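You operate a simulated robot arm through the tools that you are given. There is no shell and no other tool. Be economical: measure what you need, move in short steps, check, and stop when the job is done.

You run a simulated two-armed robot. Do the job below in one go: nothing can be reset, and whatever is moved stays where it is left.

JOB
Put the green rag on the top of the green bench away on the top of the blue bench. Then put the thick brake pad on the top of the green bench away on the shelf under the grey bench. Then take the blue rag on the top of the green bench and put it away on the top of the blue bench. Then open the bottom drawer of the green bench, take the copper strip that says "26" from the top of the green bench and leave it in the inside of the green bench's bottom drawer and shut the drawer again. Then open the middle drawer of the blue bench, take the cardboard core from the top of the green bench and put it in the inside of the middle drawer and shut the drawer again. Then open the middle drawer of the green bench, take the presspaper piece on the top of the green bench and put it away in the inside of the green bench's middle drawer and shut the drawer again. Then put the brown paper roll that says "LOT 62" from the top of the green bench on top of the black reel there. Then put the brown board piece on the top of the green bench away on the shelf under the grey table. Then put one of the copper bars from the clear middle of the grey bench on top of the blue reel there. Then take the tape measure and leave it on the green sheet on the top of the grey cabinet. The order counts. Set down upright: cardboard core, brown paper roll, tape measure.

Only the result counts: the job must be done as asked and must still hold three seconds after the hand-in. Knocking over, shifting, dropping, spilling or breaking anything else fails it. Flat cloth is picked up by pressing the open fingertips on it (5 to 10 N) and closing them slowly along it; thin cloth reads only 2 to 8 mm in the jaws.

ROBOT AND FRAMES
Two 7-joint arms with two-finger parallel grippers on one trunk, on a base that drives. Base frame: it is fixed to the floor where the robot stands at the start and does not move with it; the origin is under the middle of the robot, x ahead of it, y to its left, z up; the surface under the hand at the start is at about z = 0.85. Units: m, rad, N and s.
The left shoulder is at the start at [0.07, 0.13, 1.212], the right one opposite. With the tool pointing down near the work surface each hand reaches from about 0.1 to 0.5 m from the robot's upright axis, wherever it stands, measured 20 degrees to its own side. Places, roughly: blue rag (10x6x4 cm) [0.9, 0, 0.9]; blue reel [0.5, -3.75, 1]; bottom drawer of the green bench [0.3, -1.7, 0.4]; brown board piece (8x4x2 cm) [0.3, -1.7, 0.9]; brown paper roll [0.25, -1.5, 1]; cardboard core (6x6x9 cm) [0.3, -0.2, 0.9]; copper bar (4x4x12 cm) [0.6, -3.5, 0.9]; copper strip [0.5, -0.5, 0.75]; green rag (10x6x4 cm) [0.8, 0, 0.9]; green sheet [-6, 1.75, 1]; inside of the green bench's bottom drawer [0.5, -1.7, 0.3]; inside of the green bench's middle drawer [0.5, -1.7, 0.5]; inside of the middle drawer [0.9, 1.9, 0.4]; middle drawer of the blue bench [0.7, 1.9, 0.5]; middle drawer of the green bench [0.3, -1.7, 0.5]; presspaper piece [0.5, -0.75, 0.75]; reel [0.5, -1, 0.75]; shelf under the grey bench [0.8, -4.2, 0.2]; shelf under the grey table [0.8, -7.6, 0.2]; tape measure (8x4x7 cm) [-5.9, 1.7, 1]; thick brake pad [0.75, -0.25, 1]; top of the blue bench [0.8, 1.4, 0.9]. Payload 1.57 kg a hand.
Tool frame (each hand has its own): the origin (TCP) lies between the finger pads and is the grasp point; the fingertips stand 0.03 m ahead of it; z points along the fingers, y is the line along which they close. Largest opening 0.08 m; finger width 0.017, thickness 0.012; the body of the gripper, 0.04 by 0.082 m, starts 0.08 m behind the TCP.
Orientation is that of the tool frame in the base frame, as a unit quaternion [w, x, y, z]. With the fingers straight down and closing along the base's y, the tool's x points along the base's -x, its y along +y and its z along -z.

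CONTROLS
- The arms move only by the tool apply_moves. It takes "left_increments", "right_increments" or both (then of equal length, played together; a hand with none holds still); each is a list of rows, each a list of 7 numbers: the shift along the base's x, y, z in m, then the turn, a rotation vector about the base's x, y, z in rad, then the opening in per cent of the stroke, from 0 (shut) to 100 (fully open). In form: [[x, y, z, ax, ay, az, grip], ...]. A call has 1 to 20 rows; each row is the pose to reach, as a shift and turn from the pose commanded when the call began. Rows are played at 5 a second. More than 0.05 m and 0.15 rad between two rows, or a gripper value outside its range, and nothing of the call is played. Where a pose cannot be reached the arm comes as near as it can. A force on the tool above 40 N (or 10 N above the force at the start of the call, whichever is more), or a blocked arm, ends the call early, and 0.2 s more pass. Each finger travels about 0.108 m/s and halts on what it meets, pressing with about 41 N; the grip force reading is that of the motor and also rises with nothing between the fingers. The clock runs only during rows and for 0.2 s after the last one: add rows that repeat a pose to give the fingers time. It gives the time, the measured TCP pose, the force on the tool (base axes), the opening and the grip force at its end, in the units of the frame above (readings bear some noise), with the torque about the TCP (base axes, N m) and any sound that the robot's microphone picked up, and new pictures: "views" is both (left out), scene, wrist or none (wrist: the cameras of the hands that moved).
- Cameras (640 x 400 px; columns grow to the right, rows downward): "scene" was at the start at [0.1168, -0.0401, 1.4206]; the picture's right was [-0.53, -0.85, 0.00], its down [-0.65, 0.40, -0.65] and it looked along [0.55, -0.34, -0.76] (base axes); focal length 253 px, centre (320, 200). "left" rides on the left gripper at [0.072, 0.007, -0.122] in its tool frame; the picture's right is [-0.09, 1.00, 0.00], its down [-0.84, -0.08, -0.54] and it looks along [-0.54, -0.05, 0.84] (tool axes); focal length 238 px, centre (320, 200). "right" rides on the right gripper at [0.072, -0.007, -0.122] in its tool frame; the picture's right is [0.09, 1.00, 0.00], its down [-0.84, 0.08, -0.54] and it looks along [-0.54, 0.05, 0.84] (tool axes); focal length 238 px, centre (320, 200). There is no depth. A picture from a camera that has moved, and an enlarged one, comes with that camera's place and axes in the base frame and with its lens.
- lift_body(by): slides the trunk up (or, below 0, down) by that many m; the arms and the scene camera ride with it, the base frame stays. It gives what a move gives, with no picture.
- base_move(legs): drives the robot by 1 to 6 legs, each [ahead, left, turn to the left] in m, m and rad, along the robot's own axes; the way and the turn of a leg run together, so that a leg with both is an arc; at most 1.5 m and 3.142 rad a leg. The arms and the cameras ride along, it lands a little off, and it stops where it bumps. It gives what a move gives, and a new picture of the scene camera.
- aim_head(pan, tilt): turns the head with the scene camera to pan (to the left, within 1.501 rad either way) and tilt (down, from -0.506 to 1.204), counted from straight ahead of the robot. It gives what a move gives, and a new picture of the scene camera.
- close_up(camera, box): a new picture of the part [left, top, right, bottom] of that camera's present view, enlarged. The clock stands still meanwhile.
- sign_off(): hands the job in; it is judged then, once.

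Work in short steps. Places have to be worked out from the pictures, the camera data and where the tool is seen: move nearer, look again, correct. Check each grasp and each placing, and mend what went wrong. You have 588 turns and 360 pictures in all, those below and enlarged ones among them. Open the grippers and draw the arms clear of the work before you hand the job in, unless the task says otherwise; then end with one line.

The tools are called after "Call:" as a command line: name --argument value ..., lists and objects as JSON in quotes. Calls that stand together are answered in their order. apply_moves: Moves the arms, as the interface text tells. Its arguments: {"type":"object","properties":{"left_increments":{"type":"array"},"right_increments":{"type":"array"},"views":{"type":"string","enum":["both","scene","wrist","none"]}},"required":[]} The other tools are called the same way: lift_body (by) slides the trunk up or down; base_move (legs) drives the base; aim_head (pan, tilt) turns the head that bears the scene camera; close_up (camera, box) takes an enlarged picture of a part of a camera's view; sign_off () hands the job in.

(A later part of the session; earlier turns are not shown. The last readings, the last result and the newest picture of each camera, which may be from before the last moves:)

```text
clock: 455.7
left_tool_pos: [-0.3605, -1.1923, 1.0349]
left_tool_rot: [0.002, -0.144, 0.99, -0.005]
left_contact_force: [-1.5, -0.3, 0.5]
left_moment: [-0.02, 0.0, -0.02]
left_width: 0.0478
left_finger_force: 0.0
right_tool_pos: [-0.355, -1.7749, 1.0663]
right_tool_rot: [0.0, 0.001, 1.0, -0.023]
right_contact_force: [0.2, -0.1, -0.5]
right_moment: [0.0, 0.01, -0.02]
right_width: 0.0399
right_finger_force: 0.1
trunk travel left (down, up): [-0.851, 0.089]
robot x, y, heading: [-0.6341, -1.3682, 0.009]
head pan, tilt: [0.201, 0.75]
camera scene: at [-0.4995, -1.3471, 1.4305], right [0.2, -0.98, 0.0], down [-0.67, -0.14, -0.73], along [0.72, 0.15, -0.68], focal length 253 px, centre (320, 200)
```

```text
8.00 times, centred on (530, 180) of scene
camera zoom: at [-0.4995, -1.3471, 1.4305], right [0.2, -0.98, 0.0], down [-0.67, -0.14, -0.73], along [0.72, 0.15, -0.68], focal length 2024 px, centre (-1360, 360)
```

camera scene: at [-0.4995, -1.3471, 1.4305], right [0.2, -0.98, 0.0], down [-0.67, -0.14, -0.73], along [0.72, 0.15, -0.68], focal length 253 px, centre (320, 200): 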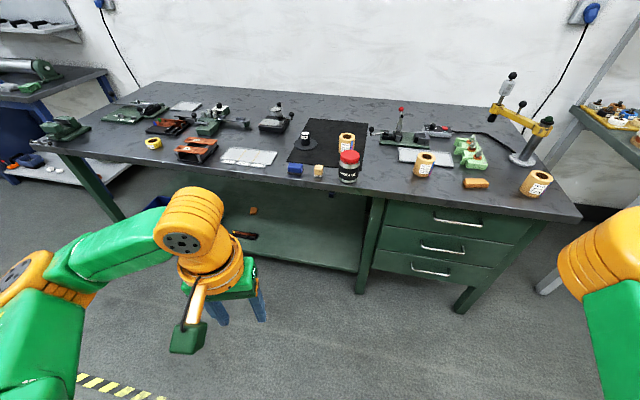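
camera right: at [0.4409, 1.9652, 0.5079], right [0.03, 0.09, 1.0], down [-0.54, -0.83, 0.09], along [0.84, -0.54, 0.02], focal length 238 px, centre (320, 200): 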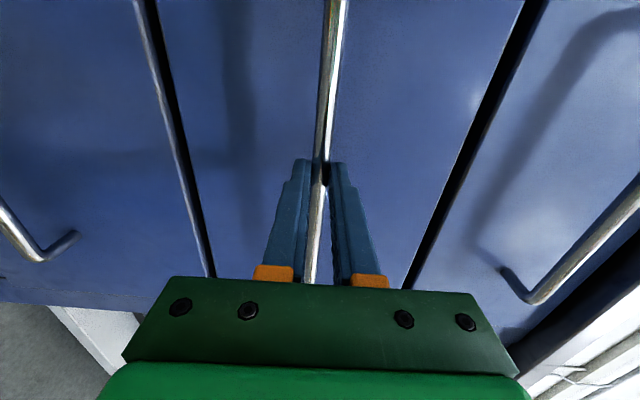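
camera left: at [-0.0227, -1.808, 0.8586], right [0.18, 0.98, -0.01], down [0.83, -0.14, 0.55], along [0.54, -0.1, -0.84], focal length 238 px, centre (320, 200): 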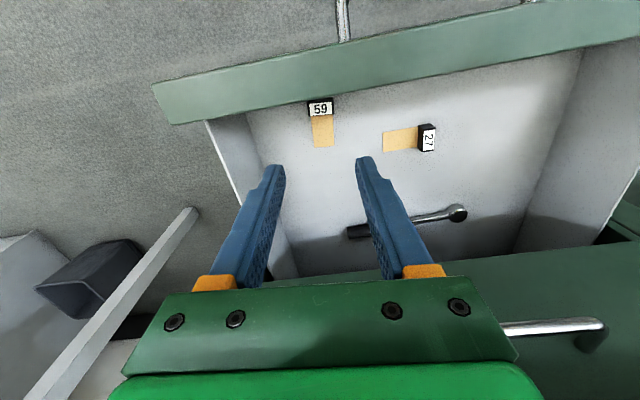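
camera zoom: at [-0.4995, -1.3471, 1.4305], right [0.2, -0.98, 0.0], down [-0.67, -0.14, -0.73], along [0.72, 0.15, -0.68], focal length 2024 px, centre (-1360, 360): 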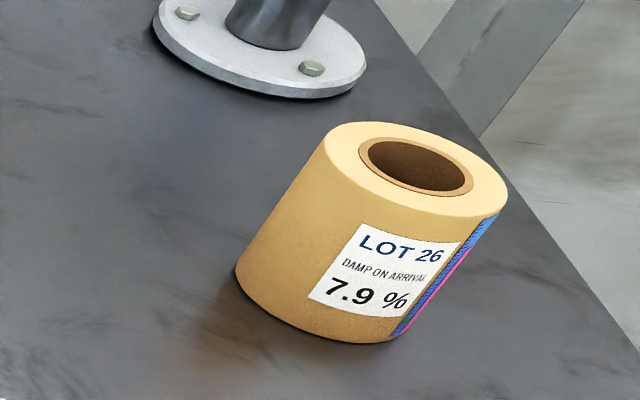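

LOT 62 is the middle roll at ≈(0.317,-1.557). Raise both hands, yaw the left to 0, and drive in front of it.

Call:
apply_moves --left_increments '[[0.01, 0, 0.035, 0, 0, -0.14, 100], [0.02, 0, 0.07, 0, 0, -0.28, 100]]' --right_increments '[[0, 0, 0.025, 0, 0, 0, 50], [0, 0, 0.05, 0, 0, 0, 50]]' --views "none"

Call:
base_move --legs '[[0, -0.29, 0], [0.58, 0, 0]]'

Call:
close_up --camera "left" --box '[0, 0, 640, 400]'

```text
clock: 456.3
left_tool_pos: [-0.3385, -1.1932, 1.1069]
left_tool_rot: [0.002, -0.003, 1.0, -0.005]
left_contact_force: [-0.2, 0.5, -0.3]
left_moment: [-0.01, 0.0, -0.03]
left_width: 0.0797
left_finger_force: 0.0
right_tool_pos: [-0.3513, -1.7762, 1.1183]
right_tool_rot: [0.0, 0.002, 1.0, -0.02]
right_contact_force: [-0.1, 1.5, 0.3]
right_moment: [-0.02, -0.01, 0.0]
right_width: 0.0403
right_finger_force: 0.0
trunk travel left (down, up): [-0.851, 0.089]
robot x, y, heading: [-0.6328, -1.3684, 0.008]
head pan, tilt: [0.201, 0.75]
```

```text
clock: 461.3
left_tool_pos: [0.2578, -1.4774, 1.1069]
left_tool_rot: [0.002, -0.01, 1.0, -0.005]
left_contact_force: [0.5, -0.3, -0.8]
left_moment: [0.0, -0.01, 0.0]
left_width: 0.0799
left_finger_force: 0.0
right_tool_pos: [0.2492, -2.0601, 1.1187]
right_tool_rot: [0.001, -0.003, 1.0, -0.021]
right_contact_force: [0.1, -0.9, 0.1]
right_moment: [0.01, -0.01, 0.02]
right_width: 0.0401
right_finger_force: 0.0
trunk travel left (down, up): [-0.851, 0.089]
robot x, y, heading: [-0.0309, -1.6516, 0.015]
head pan, tilt: [0.201, 0.75]
camera scene: at [0.0967, -1.6334, 1.4307], right [0.21, -0.98, 0.0], down [-0.67, -0.15, -0.73], along [0.72, 0.16, -0.68], focal length 253 px, centre (320, 200)
```

scene: 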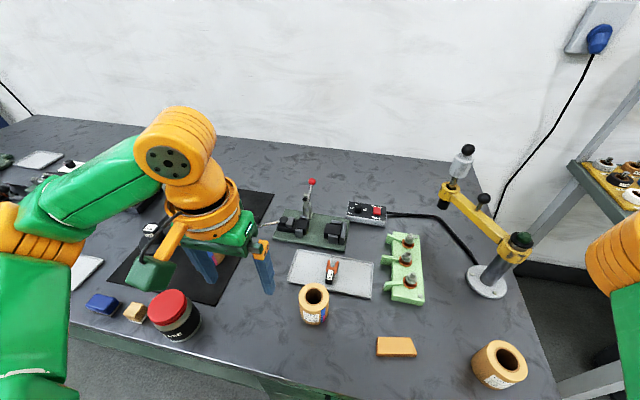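

```text
1.00 times, centred on (320, 200) of left (not enlarged: the box is as wide or as high as the picture)
camera zoom: at [0.185, -1.4708, 1.2284], right [0.07, 1.0, -0.01], down [0.84, -0.06, 0.55], along [0.54, -0.05, -0.84], focal length 238 px, centre (320, 200)
```

zoom: 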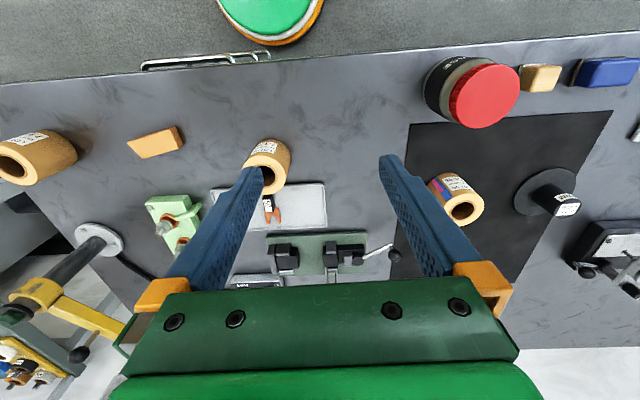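

Roll top ≈(0.332,-1.56). Move the left hand above it.

Call:
apply_moves --left_increments '[[0.03, -0.035, 0, 0, 0, 0, 100], [0.055, -0.075, 0, 0, 0, 0, 100], [0.068, -0.085, -0.03, 0, 0, 0, 100], [0.068, -0.085, -0.06, 0, 0, 0, 100]]' --views "wrist"

```text
clock: 462.3
left_tool_pos: [0.3248, -1.5614, 1.0473]
left_tool_rot: [0.002, -0.01, 1.0, -0.005]
left_contact_force: [0.0, -0.4, 0.7]
left_moment: [-0.03, 0.01, 0.02]
left_width: 0.0798
left_finger_force: 0.1
right_tool_pos: [0.2506, -2.0597, 1.1185]
right_tool_rot: [-0.001, -0.002, 1.0, -0.021]
right_contact_force: [-0.3, 0.5, 0.4]
right_moment: [0.03, 0.03, 0.02]
right_width: 0.0401
right_finger_force: 0.1
trunk travel left (down, up): [-0.851, 0.089]
robot x, y, heading: [-0.0342, -1.6514, 0.013]
head pan, tilt: [0.201, 0.75]
camera left: at [0.2527, -1.5544, 1.1686], right [0.07, 1.0, -0.01], down [0.84, -0.05, 0.55], along [0.54, -0.05, -0.84], focal length 238 px, centre (320, 200)
```

left: 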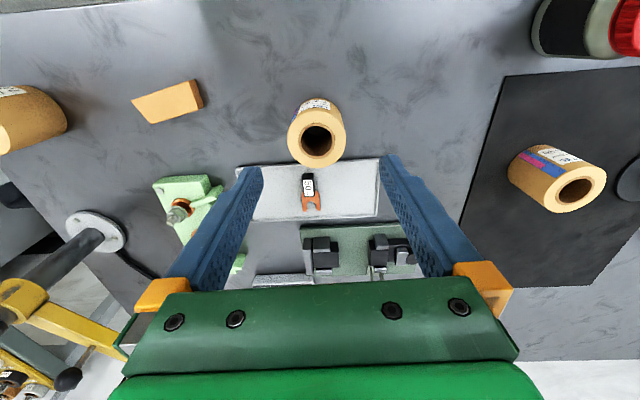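

Centre (0.334,-1.568), top z≈0.92. Align and descend around it.

Call:
apply_moves --left_increments '[[0.009, -0.006, -0.04, 0, 0, 0, 100], [0.009, -0.006, -0.075, 0, 0, 0, 100]]' --views "wrist"

```text
clock: 462.9
left_tool_pos: [0.3354, -1.5659, 0.9712]
left_tool_rot: [0.002, -0.009, 1.0, -0.004]
left_contact_force: [-0.7, -0.2, -0.2]
left_moment: [-0.02, 0.05, -0.01]
left_width: 0.0798
left_finger_force: 0.1
right_tool_pos: [0.2494, -2.0597, 1.1186]
right_tool_rot: [0.0, -0.002, 1.0, -0.021]
right_contact_force: [-0.5, -0.6, 0.1]
right_moment: [-0.01, 0.01, -0.01]
right_width: 0.0399
right_finger_force: 0.0
trunk travel left (down, up): [-0.851, 0.089]
robot x, y, heading: [-0.0332, -1.6556, 0.023]
head pan, tilt: [0.201, 0.75]
camera left: at [0.2635, -1.5594, 1.0939], right [0.07, 1.0, -0.01], down [0.84, -0.06, 0.55], along [0.54, -0.05, -0.84], focal length 238 px, centre (320, 200)
```

left: 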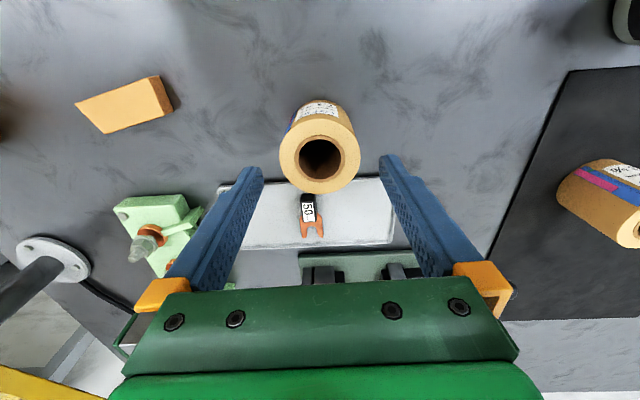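

Refined: Ø≈55 mm, top ≈0.945, centre x≈0.326. Correct, descend and grip gently.

Call:
apply_moves --left_increments '[[-0.0095, 0, -0.02, 0, 0, 0, 100], [-0.0095, 0, -0.05, 0, 0, 0, 100], [-0.0095, 0, -0.073, 0, 0, 0, 100], [-0.0095, 0, -0.073, 0, 0, 0, 60], [-0.0095, 0, -0.073, 0, 0, 0, 20], [-0.0095, 0, -0.073, 0, 0, 0, 20]]' --views "wrist"

```text
clock: 464.3
left_tool_pos: [0.324, -1.5675, 0.899]
left_tool_rot: [0.003, -0.01, 1.0, -0.006]
left_contact_force: [0.0, 1.0, 1.1]
left_moment: [0.06, 0.02, -0.02]
left_width: 0.0608
left_finger_force: 40.8
right_tool_pos: [0.2502, -2.0594, 1.1191]
right_tool_rot: [0.0, -0.002, 1.0, -0.022]
right_contact_force: [-0.1, 0.3, -0.4]
right_moment: [-0.01, 0.02, 0.0]
right_width: 0.0398
right_finger_force: 0.0
trunk travel left (down, up): [-0.851, 0.089]
robot x, y, heading: [-0.0326, -1.6525, 0.016]
head pan, tilt: [0.201, 0.75]
camera left: at [0.2523, -1.5612, 1.0203], right [0.07, 1.0, -0.01], down [0.84, -0.06, 0.55], along [0.54, -0.05, -0.84], focal length 238 px, centre (320, 200)
```

left: 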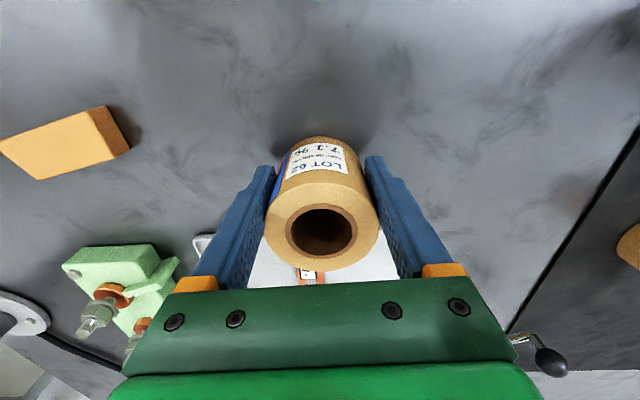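

The roll axis is ~8 mm ahead of the pads; reopen, shift +8 mm and regrip.

Call:
apply_moves --left_increments '[[0, 0, 0, 0, 0, 0, 90], [0, 0, 0, 0, 0, 0, 100], [0.008, 0, 0, 0, 0, 0, 100], [0.008, 0, 0, 0, 0, 0, 60], [0.008, 0, 0, 0, 0, 0, 20], [0.008, 0, 0, 0, 0, 0, 20]]' --views "wrist"

```text
clock: 465.7
left_tool_pos: [0.3318, -1.569, 0.8992]
left_tool_rot: [0.002, -0.01, 1.0, -0.005]
left_contact_force: [1.3, 0.8, 2.1]
left_moment: [0.07, 0.0, -0.03]
left_width: 0.0605
left_finger_force: 41.2
right_tool_pos: [0.2493, -2.0599, 1.1192]
right_tool_rot: [0.0, -0.002, 1.0, -0.022]
right_contact_force: [-0.5, -0.2, -0.3]
right_moment: [0.0, 0.0, 0.01]
right_width: 0.04
right_finger_force: 0.0
trunk travel left (down, up): [-0.851, 0.089]
robot x, y, heading: [-0.0372, -1.6549, 0.014]
head pan, tilt: [0.201, 0.75]
camera left: at [0.2604, -1.5614, 1.0209], right [0.07, 1.0, -0.01], down [0.84, -0.06, 0.55], along [0.54, -0.05, -0.84], focal length 238 px, centre (320, 200)
```

left: 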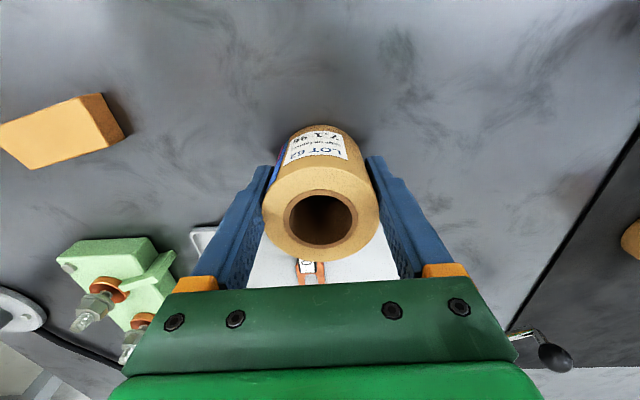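

Centered grip now. Lift and move left along the bench to the reel.

Call:
apply_moves --left_increments '[[0, 0, 0.04, 0, 0, 0, 20], [0, 0, 0.09, 0, 0, 0, 20], [0, 0, 0.14, 0, 0, 0, 20], [0, 0, 0.19, 0, 0, 0, 20]]' --views "none"

Call:
base_move --legs '[[0.04, 0.48, -0.014]]'

Call:
aim_head --pan 0.1 --tilt 0.9

Call:
close_up --camera "left" --box '[0, 0, 640, 400]'

```text
clock: 466.7
left_tool_pos: [0.3342, -1.5693, 1.0895]
left_tool_rot: [0.001, -0.01, 1.0, -0.004]
left_contact_force: [-0.8, -0.6, -1.5]
left_moment: [0.03, -0.01, -0.01]
left_width: 0.061
left_finger_force: 40.6
right_tool_pos: [0.2496, -2.0598, 1.1183]
right_tool_rot: [0.0, -0.003, 1.0, -0.021]
right_contact_force: [0.3, 0.2, 0.4]
right_moment: [0.03, -0.04, 0.01]
right_width: 0.04
right_finger_force: 0.1
trunk travel left (down, up): [-0.851, 0.089]
robot x, y, heading: [-0.0332, -1.6499, 0.013]
head pan, tilt: [0.201, 0.75]
```

```text
clock: 469.5
left_tool_pos: [0.3744, -1.1025, 1.088]
left_tool_rot: [0.002, 0.0, 1.0, -0.004]
left_contact_force: [-0.2, 0.1, -1.6]
left_moment: [-0.02, 0.01, 0.02]
left_width: 0.0604
left_finger_force: 41.1
right_tool_pos: [0.2786, -1.5919, 1.1178]
right_tool_rot: [-0.001, 0.007, 1.0, -0.02]
right_contact_force: [-0.7, 0.6, 0.2]
right_moment: [0.01, 0.04, -0.03]
right_width: 0.0403
right_finger_force: 0.1
trunk travel left (down, up): [-0.851, 0.089]
robot x, y, heading: [0.0019, -1.1754, -0.003]
head pan, tilt: [0.201, 0.75]
camera scene: at [0.1358, -1.1622, 1.4305], right [0.19, -0.98, 0.0], down [-0.67, -0.13, -0.73], along [0.72, 0.14, -0.68], focal length 253 px, centre (320, 200)
```

scene: 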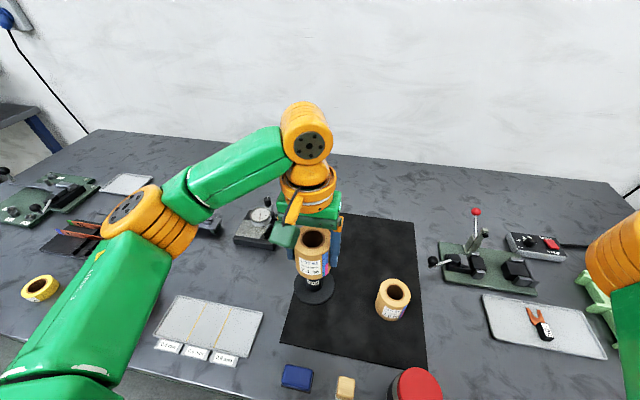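

```text
clock: 470.2
left_tool_pos: [0.3736, -1.1001, 1.0891]
left_tool_rot: [0.002, 0.002, 1.0, -0.005]
left_contact_force: [-0.6, 1.3, -1.1]
left_moment: [0.02, 0.0, -0.01]
left_width: 0.0608
left_finger_force: 40.8
right_tool_pos: [0.2799, -1.5888, 1.1181]
right_tool_rot: [0.0, 0.007, 1.0, -0.021]
right_contact_force: [-0.2, 0.4, 0.0]
right_moment: [-0.02, -0.01, 0.01]
right_width: 0.04
right_finger_force: 0.0
trunk travel left (down, up): [-0.851, 0.089]
robot x, y, heading: [0.0047, -1.1791, -0.004]
head pan, tilt: [0.099, 0.901]
camera scene: at [0.1298, -1.1693, 1.4187], right [0.09, -1.0, 0.0], down [-0.78, -0.07, -0.62], along [0.62, 0.06, -0.78], focal length 253 px, centre (320, 200)
```

scene: 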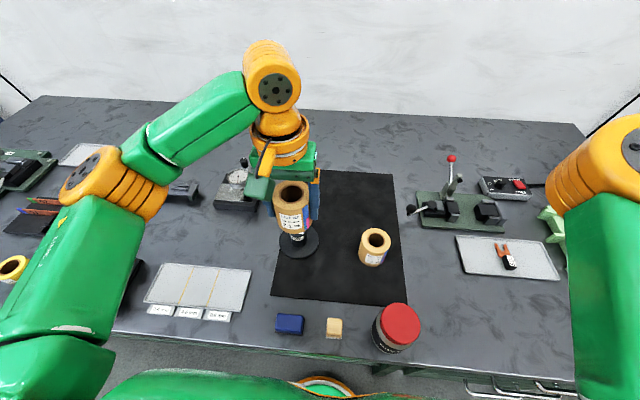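

```text
1.00 times, centred on (320, 200) of left (not enlarged: the box is as wide or as high as the picture)
camera zoom: at [0.3025, -1.0919, 1.2098], right [0.09, 1.0, -0.01], down [0.83, -0.07, 0.55], along [0.54, -0.06, -0.84], focal length 238 px, centre (320, 200)
```

zoom: 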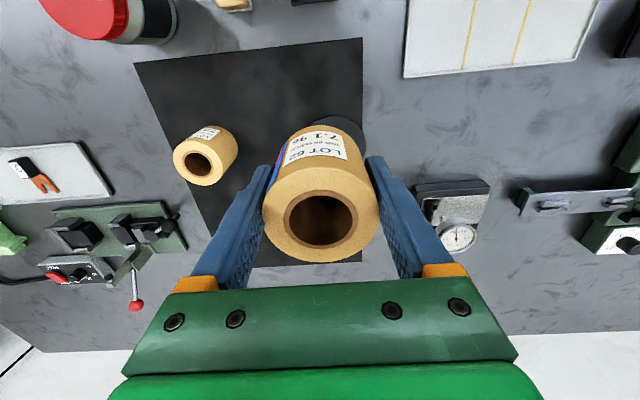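

Earlier views triangulate the reel to ≈(0.434,-1.085), hub top z≈0.906. Zoom the present head view to confirm.

Call:
close_up --camera "scene" --box '[240, 170, 400, 270]'

```text
4.00 times, centred on (320, 220) of scene
camera zoom: at [0.1298, -1.1693, 1.4187], right [0.09, -1.0, 0.0], down [-0.78, -0.07, -0.62], along [0.62, 0.06, -0.78], focal length 1012 px, centre (320, 120)
```

zoom: 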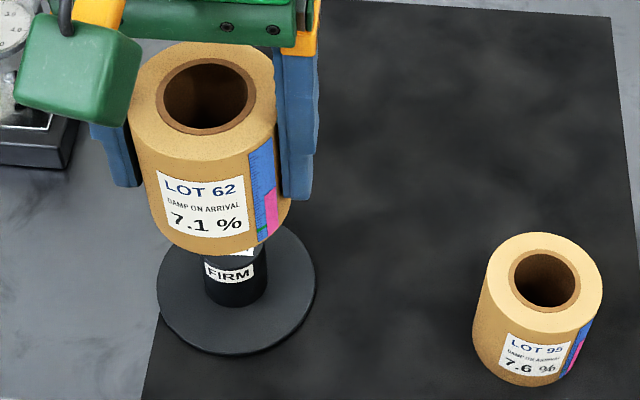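

Reel centre ≈(0.434,-1.085). Move the roll above it at z≈1.02 and check from the head.

Call:
apply_moves --left_increments '[[0.03, 0.008, 0, 0, 0, 0, 20], [0.06, 0.015, 0, 0, 0, 0, 20], [0.06, 0.015, -0.04, 0, 0, 0, 20], [0.06, 0.015, -0.075, 0, 0, 0, 20]]' --views "wrist"

Call:
close_up --camera "scene" --box '[240, 170, 400, 270]'

```text
clock: 471.2
left_tool_pos: [0.4331, -1.0857, 1.0118]
left_tool_rot: [0.002, 0.001, 1.0, -0.005]
left_contact_force: [-0.3, -0.3, -1.3]
left_moment: [0.01, 0.04, 0.02]
left_width: 0.0609
left_finger_force: 40.9
right_tool_pos: [0.2787, -1.5897, 1.1183]
right_tool_rot: [0.0, 0.007, 1.0, -0.021]
right_contact_force: [0.8, 0.1, 0.3]
right_moment: [0.03, 0.0, 0.0]
right_width: 0.0405
right_finger_force: 0.0
trunk travel left (down, up): [-0.851, 0.089]
robot x, y, heading: [0.0001, -1.1767, -0.004]
head pan, tilt: [0.099, 0.901]
camera left: at [0.362, -1.0764, 1.1328], right [0.09, 1.0, -0.01], down [0.84, -0.07, 0.55], along [0.54, -0.06, -0.84], focal length 238 px, centre (320, 200)
```

left: 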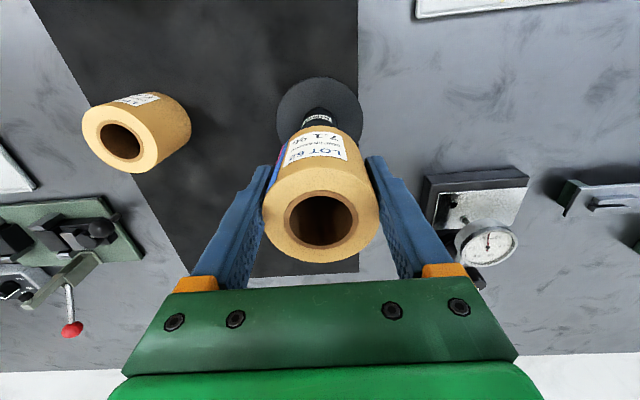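

```text
4.00 times, centred on (320, 220) of scene
camera zoom: at [0.1303, -1.1687, 1.4186], right [0.09, -1.0, 0.0], down [-0.78, -0.07, -0.62], along [0.62, 0.06, -0.78], focal length 1012 px, centre (320, 120)
```

zoom: 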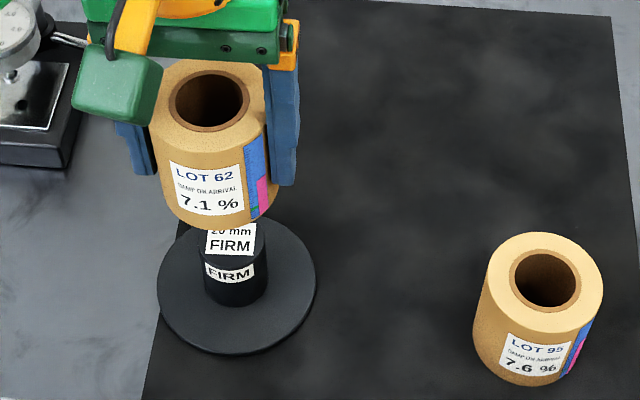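

Alignment is consistent in both views. Lower slowly to contact.

Call:
apply_moves --left_increments '[[0, -0.001, -0.03, 0, 0, 0, 20], [0, -0.001, -0.045, 0, 0, 0, 20], [0, -0.001, -0.051, 0, 0, 0, 20], [0, -0.001, -0.056, 0, 0, 0, 20], [0, -0.001, -0.061, 0, 0, 0, 20], [0, -0.001, -0.066, 0, 0, 0, 20]]' --views "wrist"

Call:
close_up --camera "scene" --box '[240, 170, 400, 270]'

```text
clock: 472.7
left_tool_pos: [0.432, -1.0861, 0.9537]
left_tool_rot: [0.008, 0.001, 1.0, -0.007]
left_contact_force: [-3.5, 1.3, 16.7]
left_moment: [0.28, 0.32, 0.0]
left_width: 0.0602
left_finger_force: 42.1
right_tool_pos: [0.2723, -1.5895, 1.1204]
right_tool_rot: [0.002, 0.006, 1.0, -0.02]
right_contact_force: [-0.3, -0.3, -1.5]
right_moment: [0.01, -0.01, -0.03]
right_width: 0.0401
right_finger_force: 0.1
trunk travel left (down, up): [-0.851, 0.089]
robot x, y, heading: [0.0048, -1.1796, -0.005]
head pan, tilt: [0.099, 0.901]
stopped in row 6 (left hand): the force on the tool passed its limit at 40 N (the readings are from after the stop); the commanded pose is now the measured one
camera left: at [0.3579, -1.0781, 1.0739], right [0.09, 1.0, -0.01], down [0.83, -0.07, 0.56], along [0.55, -0.06, -0.83], focal length 238 px, centre (320, 200)
```

left: 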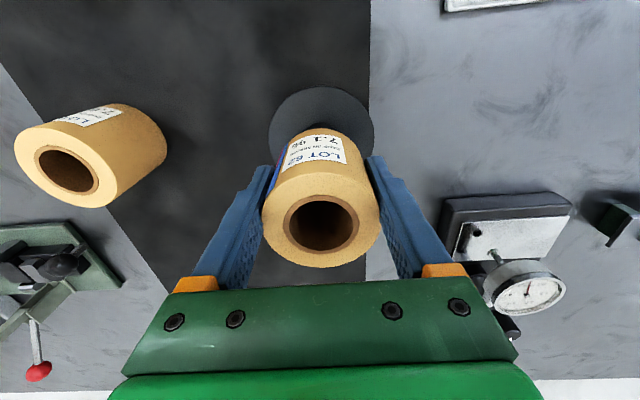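

```text
4.00 times, centred on (320, 220) of scene
camera zoom: at [0.1222, -1.1689, 1.4192], right [0.09, -1.0, 0.0], down [-0.78, -0.07, -0.63], along [0.62, 0.06, -0.78], focal length 1012 px, centre (320, 120)
```

zoom: 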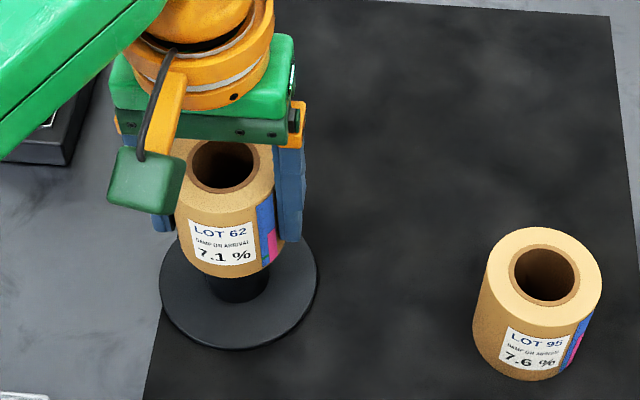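

Contact as predicted. Ease 1.5 mm, open gently, and rise straight.

Call:
apply_moves --left_increments '[[0, 0, 0.0015, 0, 0, 0, 60], [0, 0, 0.0015, 0, 0, 0, 78], [0, 0, 0.0015, 0, 0, 0, 86], [0, 0, 0.0015, 0, 0, 0, 94], [0, 0, 0.0015, 0, 0, 0, 98], [0, 0, 0.02, 0, 0, 0, 98], [0, 0, 0.05, 0, 0, 0, 98], [0, 0, 0.09, 0, 0, 0, 98], [0, 0, 0.13, 0, 0, 0, 98]]' --views "wrist"

Call:
close_up --camera "scene" --box '[240, 170, 400, 270]'

```text
clock: 474.7
left_tool_pos: [0.4357, -1.0882, 1.0798]
left_tool_rot: [0.005, 0.0, 1.0, -0.006]
left_contact_force: [-0.4, 0.4, 0.1]
left_moment: [0.0, -0.02, -0.01]
left_width: 0.0781
left_finger_force: 0.2
right_tool_pos: [0.2782, -1.5896, 1.1196]
right_tool_rot: [0.0, 0.007, 1.0, -0.02]
right_contact_force: [-0.3, 0.6, -0.4]
right_moment: [0.0, 0.0, 0.05]
right_width: 0.0399
right_finger_force: 0.0
trunk travel left (down, up): [-0.851, 0.089]
robot x, y, heading: [0.0053, -1.1759, -0.005]
head pan, tilt: [0.099, 0.901]
camera left: at [0.3627, -1.0803, 1.2007], right [0.09, 1.0, -0.01], down [0.83, -0.07, 0.55], along [0.55, -0.06, -0.83], focal length 238 px, centre (320, 200)
```

left: 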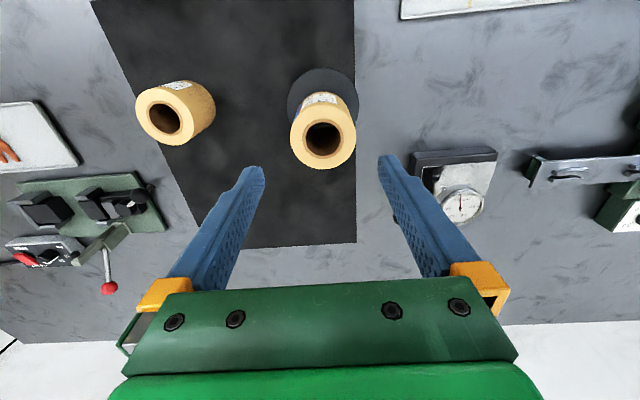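

```text
4.00 times, centred on (320, 220) of scene
camera zoom: at [0.1289, -1.1694, 1.4187], right [0.09, -1.0, 0.0], down [-0.78, -0.07, -0.62], along [0.62, 0.06, -0.78], focal length 1012 px, centre (320, 120)
```

zoom: 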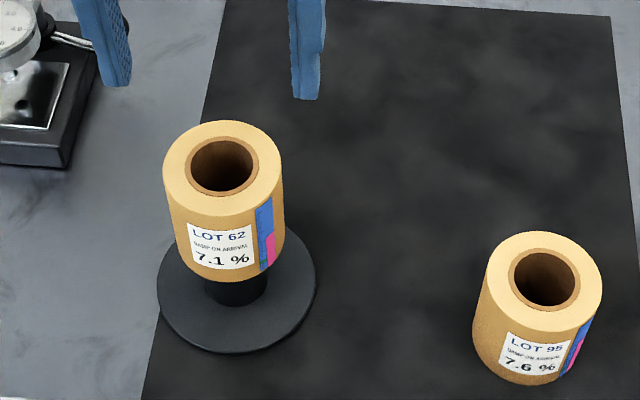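

Roll stands on the black reel. Next the brown board piece near (0.297,-1.746): move right, and turn the left hand to close along x.

Call:
base_move --legs '[[-0.1, 0, 0], [0, -0.62, 0]]'

Call:
apply_moves --left_increments '[[-0.01, 0.0, 0.01, 0, 0, 0.145, 100], [-0.02, 0.0, 0.02, 0, 0, 0.29, 100], [-0.03, 0.0, 0.02, 0, 0, 0.435, 100], [-0.04, 0.0, 0.02, 0, 0, 0.58, 100], [-0.04, 0, 0.02, 0, 0, 0.725, 100], [-0.04, 0, 0.02, 0, 0, 0.87, 100], [-0.04, 0, 0.02, 0, 0, 1.015, 100], [-0.04, 0, 0.02, 0, 0, 1.16, 100], [-0.04, 0, 0.02, 0, 0, 1.305, 100], [-0.04, 0, 0.02, 0, 0, 1.45, 100], [-0.04, 0, 0.02, 0, 0, 1.595, 100]]' --views "both"

```text
clock: 478.9
left_tool_pos: [0.3294, -1.7062, 1.0798]
left_tool_rot: [0.006, 0.004, 1.0, -0.006]
left_contact_force: [0.0, -0.2, 0.0]
left_moment: [-0.03, -0.05, 0.02]
left_width: 0.0781
left_finger_force: 0.0
right_tool_pos: [0.1686, -2.2063, 1.1187]
right_tool_rot: [0.0, 0.012, 1.0, -0.021]
right_contact_force: [0.2, 0.1, -0.6]
right_moment: [-0.04, -0.01, 0.0]
right_width: 0.0401
right_finger_force: 0.1
trunk travel left (down, up): [-0.851, 0.089]
robot x, y, heading: [-0.1024, -1.7895, -0.012]
head pan, tilt: [0.099, 0.901]
camera scene: at [0.0225, -1.7841, 1.4186], right [0.09, -1.0, 0.0], down [-0.78, -0.07, -0.62], along [0.62, 0.05, -0.78], focal length 253 px, centre (320, 200)
```

scene: 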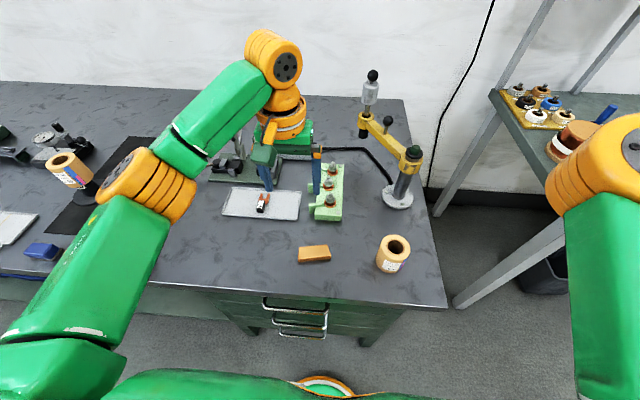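

```text
clock: 481.3
left_tool_pos: [0.2906, -1.7079, 1.0978]
left_tool_rot: [-0.008, 0.713, -0.701, 0.001]
left_contact_force: [0.5, -0.2, -0.5]
left_moment: [0.0, -0.01, -0.01]
left_width: 0.08
left_finger_force: 0.0
right_tool_pos: [0.1679, -2.2075, 1.1181]
right_tool_rot: [0.0, 0.012, 1.0, -0.021]
right_contact_force: [-0.2, 0.7, -0.1]
right_moment: [0.0, 0.0, 0.04]
right_width: 0.0399
right_finger_force: 0.0
trunk travel left (down, up): [-0.851, 0.089]
robot x, y, heading: [-0.1026, -1.7931, -0.01]
head pan, tilt: [0.099, 0.901]
camera scene: at [0.0225, -1.7857, 1.4186], right [0.09, -1.0, 0.0], down [-0.78, -0.07, -0.62], along [0.62, 0.05, -0.78], focal length 253 px, centre (320, 200)
camera left: at [0.2836, -1.7803, 1.2201], right [-1.0, 0.07, -0.01], down [0.06, 0.83, 0.55], along [0.05, 0.55, -0.83], focal length 238 px, centre (320, 200)
```

scene: 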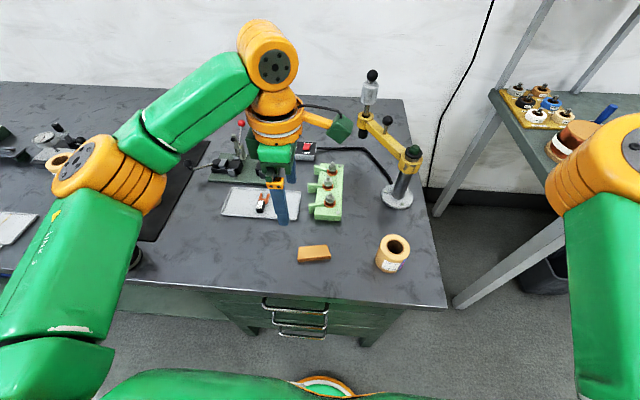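
left: 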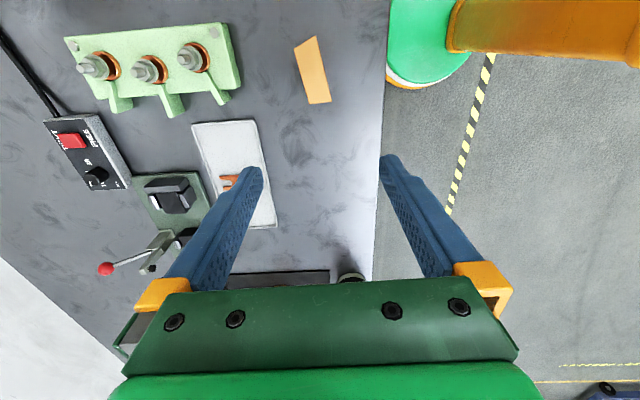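

Board centre ≈(0.298,-1.749), long axis rotated +0.2 from y. Align and descend to z≈0.945.

Call:
apply_moves --left_increments '[[0.004, -0.02, -0.02, 0, 0, 0.1, 90], [0.008, -0.041, -0.05, 0, 0, 0.19, 90], [0.008, -0.041, -0.1, 0, 0, 0.19, 90], [0.008, -0.041, -0.145, 0, 0, 0.19, 90]]' --views "wrist"

```text
clock: 482.3
left_tool_pos: [0.2971, -1.7498, 0.9549]
left_tool_rot: [-0.007, 0.776, -0.631, 0.0]
left_contact_force: [-0.2, -0.5, -0.6]
left_moment: [-0.01, -0.03, -0.03]
left_width: 0.0718
left_finger_force: 0.2
right_tool_pos: [0.1673, -2.2074, 1.1187]
right_tool_rot: [-0.001, 0.01, 1.0, -0.021]
right_contact_force: [0.4, -0.1, 0.2]
right_moment: [-0.01, 0.0, 0.0]
right_width: 0.0401
right_finger_force: 0.0
trunk travel left (down, up): [-0.851, 0.089]
robot x, y, heading: [-0.1063, -1.7913, -0.01]
head pan, tilt: [0.099, 0.901]
camera left: at [0.3053, -1.8223, 1.0763], right [-0.99, -0.11, -0.01], down [-0.1, 0.83, 0.55], along [-0.05, 0.55, -0.83], focal length 238 px, centre (320, 200)
```

left: 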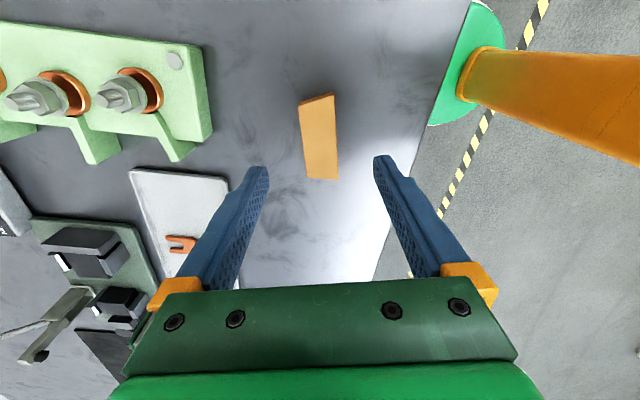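

Aligned. Descend, close, and lift.

Call:
apply_moves --left_increments '[[0, -0.006, -0.035, 0, 0, 0, 80], [0, -0.006, -0.069, 0, 0, 0, 80], [0, -0.006, -0.069, 0, 0, 0, 50], [0, -0.006, -0.069, 0, 0, 0, 20], [0, -0.006, -0.069, 0, 0, 0, 0], [0, -0.006, -0.069, 0, 0, 0, 0], [0, -0.006, -0.03, 0, 0, 0, 0], [0, -0.006, 0.01, 0, 0, 0, 0], [0, -0.006, 0.06, 0, 0, 0, 0], [0, -0.006, 0.11, 0, 0, 0, 0]]' --views "wrist"

```text
clock: 484.5
left_tool_pos: [0.2962, -1.7558, 1.0684]
left_tool_rot: [-0.009, 0.776, -0.631, -0.001]
left_contact_force: [0.1, -0.2, -0.3]
left_moment: [0.0, -0.04, 0.0]
left_width: 0.0302
left_finger_force: 39.1
right_tool_pos: [0.1668, -2.209, 1.1179]
right_tool_rot: [0.0, 0.011, 1.0, -0.02]
right_contact_force: [-0.1, 0.5, 0.8]
right_moment: [0.0, -0.02, 0.05]
right_width: 0.0399
right_finger_force: 0.1
trunk travel left (down, up): [-0.851, 0.089]
robot x, y, heading: [-0.106, -1.7933, -0.012]
head pan, tilt: [0.099, 0.901]
camera left: at [0.3024, -1.8286, 1.1893], right [-0.99, -0.11, -0.01], down [-0.1, 0.83, 0.55], along [-0.05, 0.55, -0.83], focal length 238 px, centre (320, 200)
```

left: 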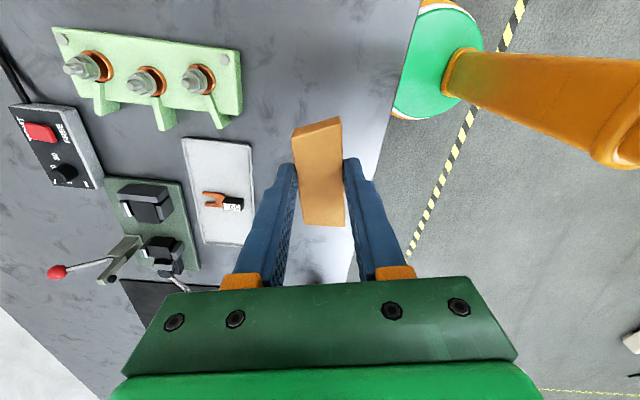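

Board held. Back out and head right; first check the corridor for obstacles.

Call:
base_move --legs '[[-0.22, 0, 0.01], [0, -1.5, 0]]'

Call:
aim_head --pan -1.4 --tilt 0.4

```text
clock: 493.2
left_tool_pos: [0.0629, -3.238, 1.0669]
left_tool_rot: [-0.008, 0.777, -0.629, 0.0]
left_contact_force: [-0.3, -0.9, 0.1]
left_moment: [0.01, -0.01, 0.0]
left_width: 0.0303
left_finger_force: 39.6
right_tool_pos: [-0.0629, -3.6901, 1.1188]
right_tool_rot: [0.0, 0.009, 1.0, -0.021]
right_contact_force: [-0.1, 0.9, 0.2]
right_moment: [0.0, 0.02, -0.03]
right_width: 0.0399
right_finger_force: 0.0
trunk travel left (down, up): [-0.851, 0.089]
robot x, y, heading: [-0.3372, -3.2777, -0.005]
head pan, tilt: [0.099, 0.901]
camera scene: at [-0.2099, -3.2687, 1.4186], right [0.09, -1.0, 0.0], down [-0.78, -0.07, -0.62], along [0.62, 0.06, -0.78], focal length 253 px, centre (320, 200)
```

scene: 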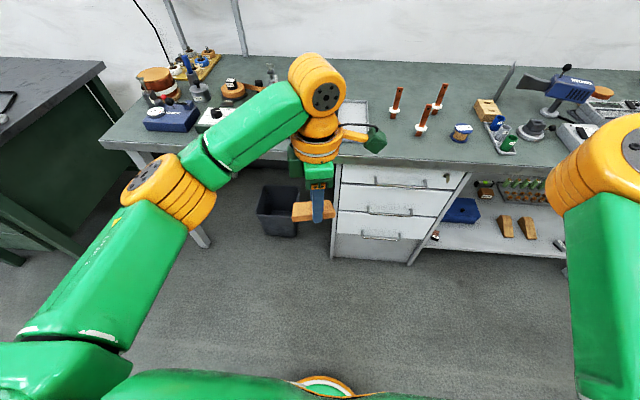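

```text
clock: 494.8
left_tool_pos: [0.0636, -3.239, 1.0671]
left_tool_rot: [-0.008, 0.777, -0.629, -0.001]
left_contact_force: [-1.7, -0.3, -0.5]
left_moment: [-0.01, 0.0, 0.02]
left_width: 0.0306
left_finger_force: 39.4
right_tool_pos: [-0.0615, -3.6905, 1.1183]
right_tool_rot: [0.001, 0.01, 1.0, -0.021]
right_contact_force: [-0.4, -0.9, 0.5]
right_moment: [-0.01, -0.02, -0.01]
right_width: 0.0401
right_finger_force: 0.0
trunk travel left (down, up): [-0.851, 0.089]
robot x, y, heading: [-0.3388, -3.2744, -0.013]
head pan, tilt: [-1.4, 0.4]
camera scene: at [-0.2701, -3.3676, 1.4616], right [-0.99, -0.16, 0.0], down [-0.06, 0.38, -0.92], along [0.15, -0.91, -0.39], focal length 253 px, centre (320, 200)
```

scene: 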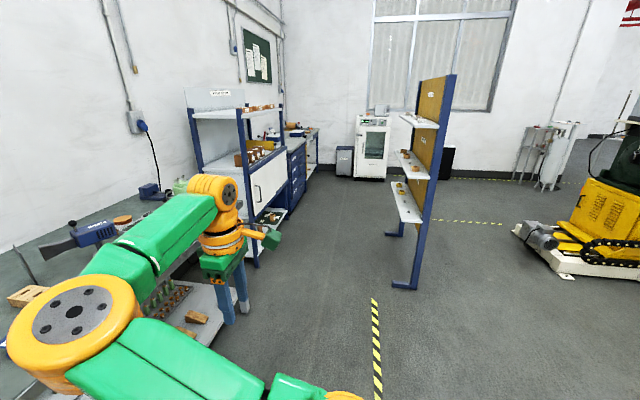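

A tall rack stands at x<-0.6, y -5..-6; the cabinet fronts are at x≈0.6. I'll travel along x≈-0.13.

Call:
base_move --legs '[[0.2, 0, 0.012], [0, -1.4, 0]]'

Call:
base_move --legs '[[0, -1.4, 0]]'

```text
clock: 503.0
left_tool_pos: [0.2283, -4.6524, 1.067]
left_tool_rot: [-0.008, 0.765, -0.644, -0.001]
left_contact_force: [-0.9, -0.5, -0.4]
left_moment: [0.03, 0.03, 0.0]
left_width: 0.0304
left_finger_force: 39.9
right_tool_pos: [0.0868, -5.099, 1.1197]
right_tool_rot: [-0.001, 0.027, 0.999, -0.021]
right_contact_force: [-1.2, 0.2, 0.2]
right_moment: [0.0, -0.04, -0.04]
right_width: 0.0401
right_finger_force: 0.1
trunk travel left (down, up): [-0.851, 0.089]
robot x, y, heading: [-0.1727, -4.6755, -0.041]
head pan, tilt: [-1.4, 0.4]
camera scene: at [-0.1095, -4.7688, 1.4617], right [-0.99, -0.13, 0.0], down [-0.05, 0.39, -0.92], along [0.12, -0.91, -0.39], focal length 253 px, centre (320, 200)
```

scene: 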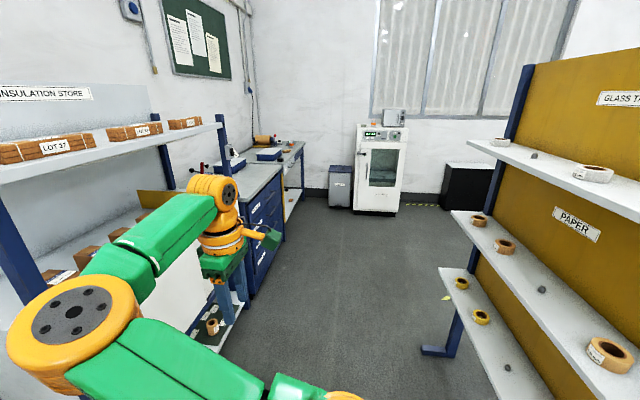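

```text
clock: 510.0
left_tool_pos: [0.1545, -6.0667, 1.0676]
left_tool_rot: [-0.008, 0.761, -0.649, 0.0]
left_contact_force: [0.1, 0.8, -0.2]
left_moment: [-0.04, 0.03, -0.03]
left_width: 0.0301
left_finger_force: 39.4
right_tool_pos: [0.0068, -6.5117, 1.1184]
right_tool_rot: [-0.001, 0.035, 0.999, -0.021]
right_contact_force: [-0.8, 0.1, -0.4]
right_moment: [-0.01, -0.02, 0.0]
right_width: 0.0399
right_finger_force: 0.2
trunk travel left (down, up): [-0.851, 0.089]
robot x, y, heading: [-0.2468, -6.0826, -0.059]
head pan, tilt: [-1.4, 0.4]
camera scene: at [-0.1847, -6.1786, 1.4617], right [-0.99, -0.11, 0.0], down [-0.04, 0.39, -0.92], along [0.1, -0.92, -0.39], focal length 253 px, centre (320, 200)
```

scene: 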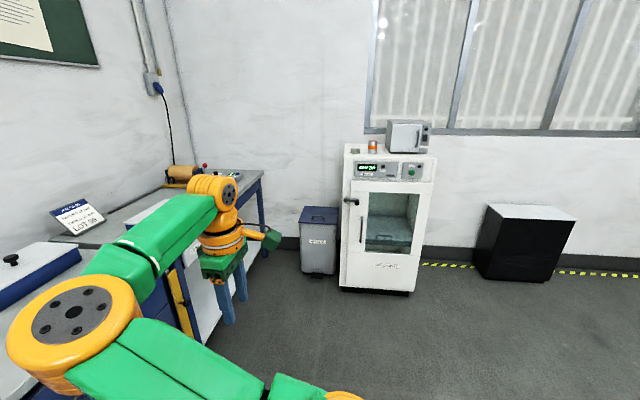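

Move on to y≈-6.9, straighten, and look at the grey table.

Call:
base_move --legs '[[0, -0.8, 0.059]]'

Call:
aim_head --pan -0.6 --tilt 0.6

```text
clock: 514.3
left_tool_pos: [0.1329, -6.8453, 1.0664]
left_tool_rot: [-0.007, 0.782, -0.623, -0.001]
left_contact_force: [0.5, 0.3, -0.5]
left_moment: [0.0, -0.01, 0.0]
left_width: 0.0304
left_finger_force: 39.5
right_tool_pos: [0.0153, -7.2984, 1.1174]
right_tool_rot: [0.0, 0.0, 1.0, -0.021]
right_contact_force: [0.3, -0.1, 0.1]
right_moment: [-0.02, -0.01, -0.03]
right_width: 0.0399
right_finger_force: 0.0
trunk travel left (down, up): [-0.851, 0.089]
robot x, y, heading: [-0.2702, -6.891, 0.012]
head pan, tilt: [-1.4, 0.4]
camera scene: at [-0.1985, -6.9799, 1.4617], right [-0.98, -0.18, 0.0], down [-0.07, 0.38, -0.92], along [0.17, -0.91, -0.39], focal length 253 px, centre (320, 200)
```

scene: 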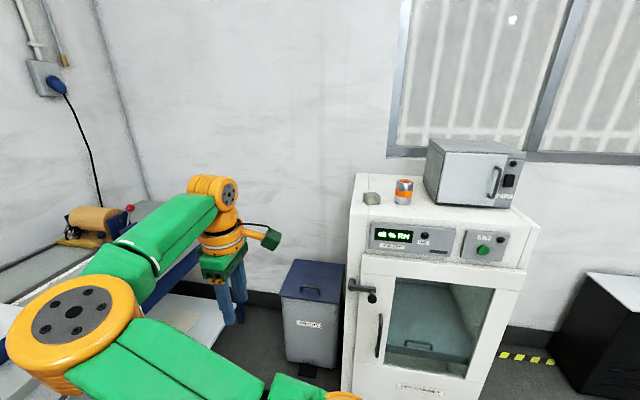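

```text
clock: 515.5
left_tool_pos: [0.1322, -6.8458, 1.0683]
left_tool_rot: [-0.008, 0.782, -0.623, -0.001]
left_contact_force: [1.2, -0.1, -0.8]
left_moment: [0.0, 0.01, 0.0]
left_width: 0.0304
left_finger_force: 39.6
right_tool_pos: [0.0154, -7.2996, 1.1189]
right_tool_rot: [0.0, -0.001, 1.0, -0.021]
right_contact_force: [-0.4, 0.2, -0.4]
right_moment: [-0.02, -0.02, 0.01]
right_width: 0.0398
right_finger_force: 0.1
trunk travel left (down, up): [-0.851, 0.089]
robot x, y, heading: [-0.2673, -6.8908, 0.008]
head pan, tilt: [-0.6, 0.6]
camera scene: at [-0.1419, -6.9392, 1.4434], right [-0.56, -0.83, 0.0], down [-0.47, 0.32, -0.83], along [0.68, -0.46, -0.56], focal length 253 px, centre (320, 200)
```

scene: 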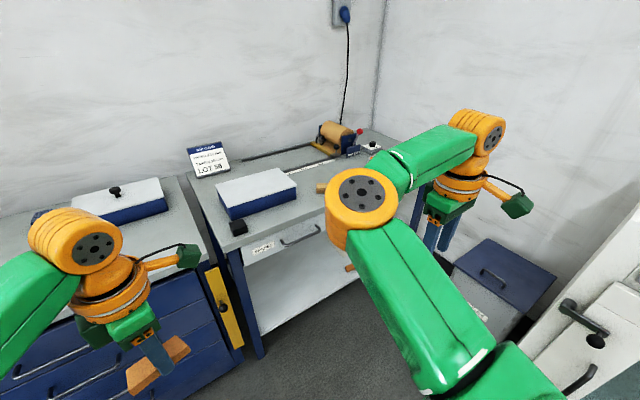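

Grey table is ahead-right with a shelf beneath. Lower the trunk 0.4, shift right 0.25, and look under it.

Call:
base_move --legs '[[0, -0.3, 0]]'

Call:
lift_body --by -0.4

Call:
lift_body --by -0.2

Call:
aim_head --pan -0.3 --tilt 0.5

```text
clock: 517.5
left_tool_pos: [0.1356, -7.1553, 1.0679]
left_tool_rot: [-0.007, 0.782, -0.623, 0.001]
left_contact_force: [0.3, -0.3, -0.8]
left_moment: [0.0, -0.02, 0.01]
left_width: 0.0303
left_finger_force: 39.4
right_tool_pos: [0.0164, -7.6085, 1.1191]
right_tool_rot: [0.0, 0.0, 1.0, -0.022]
right_contact_force: [-0.1, 0.9, -0.5]
right_moment: [-0.01, 0.0, 0.01]
right_width: 0.04
right_finger_force: 0.1
trunk travel left (down, up): [-0.851, 0.089]
robot x, y, heading: [-0.2646, -7.2006, 0.008]
head pan, tilt: [-0.6, 0.6]
camera scene: at [-0.1396, -7.2466, 1.4435], right [-0.56, -0.83, 0.0], down [-0.47, 0.31, -0.83], along [0.68, -0.46, -0.56], focal length 253 px, centre (320, 200)
```

scene: 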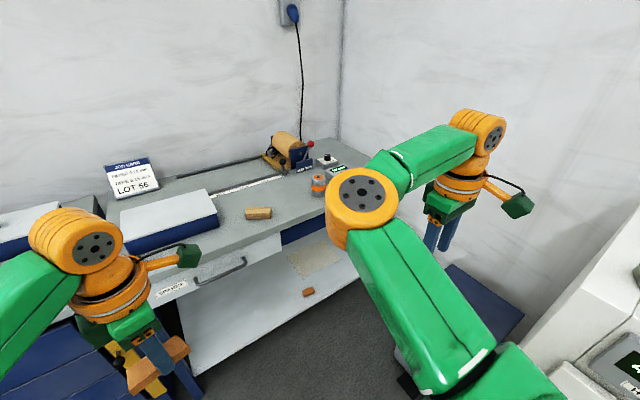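

```text
clock: 521.4
left_tool_pos: [0.1342, -7.1567, 0.667]
left_tool_rot: [-0.007, 0.782, -0.623, -0.001]
left_contact_force: [0.5, 0.5, -0.4]
left_moment: [0.0, 0.01, 0.01]
left_width: 0.0303
left_finger_force: 39.7
right_tool_pos: [0.0183, -7.6114, 0.7185]
right_tool_rot: [-0.001, 0.001, 1.0, -0.02]
right_contact_force: [0.2, 1.6, 0.7]
right_moment: [0.0, 0.02, 0.0]
right_width: 0.0399
right_finger_force: 0.1
trunk travel left (down, up): [-0.451, 0.489]
robot x, y, heading: [-0.2674, -7.1976, 0.006]
head pan, tilt: [-0.6, 0.6]
```

```text
clock: 523.5
left_tool_pos: [0.1354, -7.1569, 0.4675]
left_tool_rot: [-0.008, 0.782, -0.623, 0.0]
left_contact_force: [-0.4, -0.1, -0.7]
left_moment: [0.04, -0.01, 0.03]
left_width: 0.0302
left_finger_force: 39.7
right_tool_pos: [0.0167, -7.6101, 0.5183]
right_tool_rot: [0.0, 0.001, 1.0, -0.02]
right_contact_force: [-0.5, 0.0, 0.8]
right_moment: [-0.02, 0.03, -0.01]
right_width: 0.0399
right_finger_force: 0.0
trunk travel left (down, up): [-0.251, 0.689]
robot x, y, heading: [-0.2649, -7.1974, 0.006]
head pan, tilt: [-0.6, 0.6]
```

```text
clock: 524.3
left_tool_pos: [0.1349, -7.1574, 0.4673]
left_tool_rot: [-0.008, 0.782, -0.623, -0.001]
left_contact_force: [-0.4, -1.3, 0.5]
left_moment: [-0.02, 0.02, -0.01]
left_width: 0.0304
left_finger_force: 39.4
right_tool_pos: [0.0166, -7.6101, 0.518]
right_tool_rot: [0.0, 0.002, 1.0, -0.02]
right_contact_force: [0.7, 0.7, 0.7]
right_moment: [0.02, 0.01, 0.0]
right_width: 0.0397
right_finger_force: 0.1
trunk travel left (down, up): [-0.251, 0.689]
robot x, y, heading: [-0.2672, -7.2032, 0.004]
head pan, tilt: [-0.3, 0.499]
camera scene: at [-0.1259, -7.2264, 0.8525], right [-0.29, -0.96, 0.0], down [-0.46, 0.14, -0.88], along [0.84, -0.26, -0.48], focal length 253 px, centre (320, 200)
```

scene: 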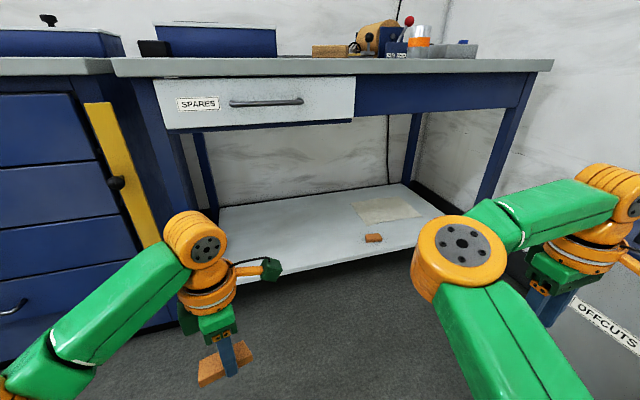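

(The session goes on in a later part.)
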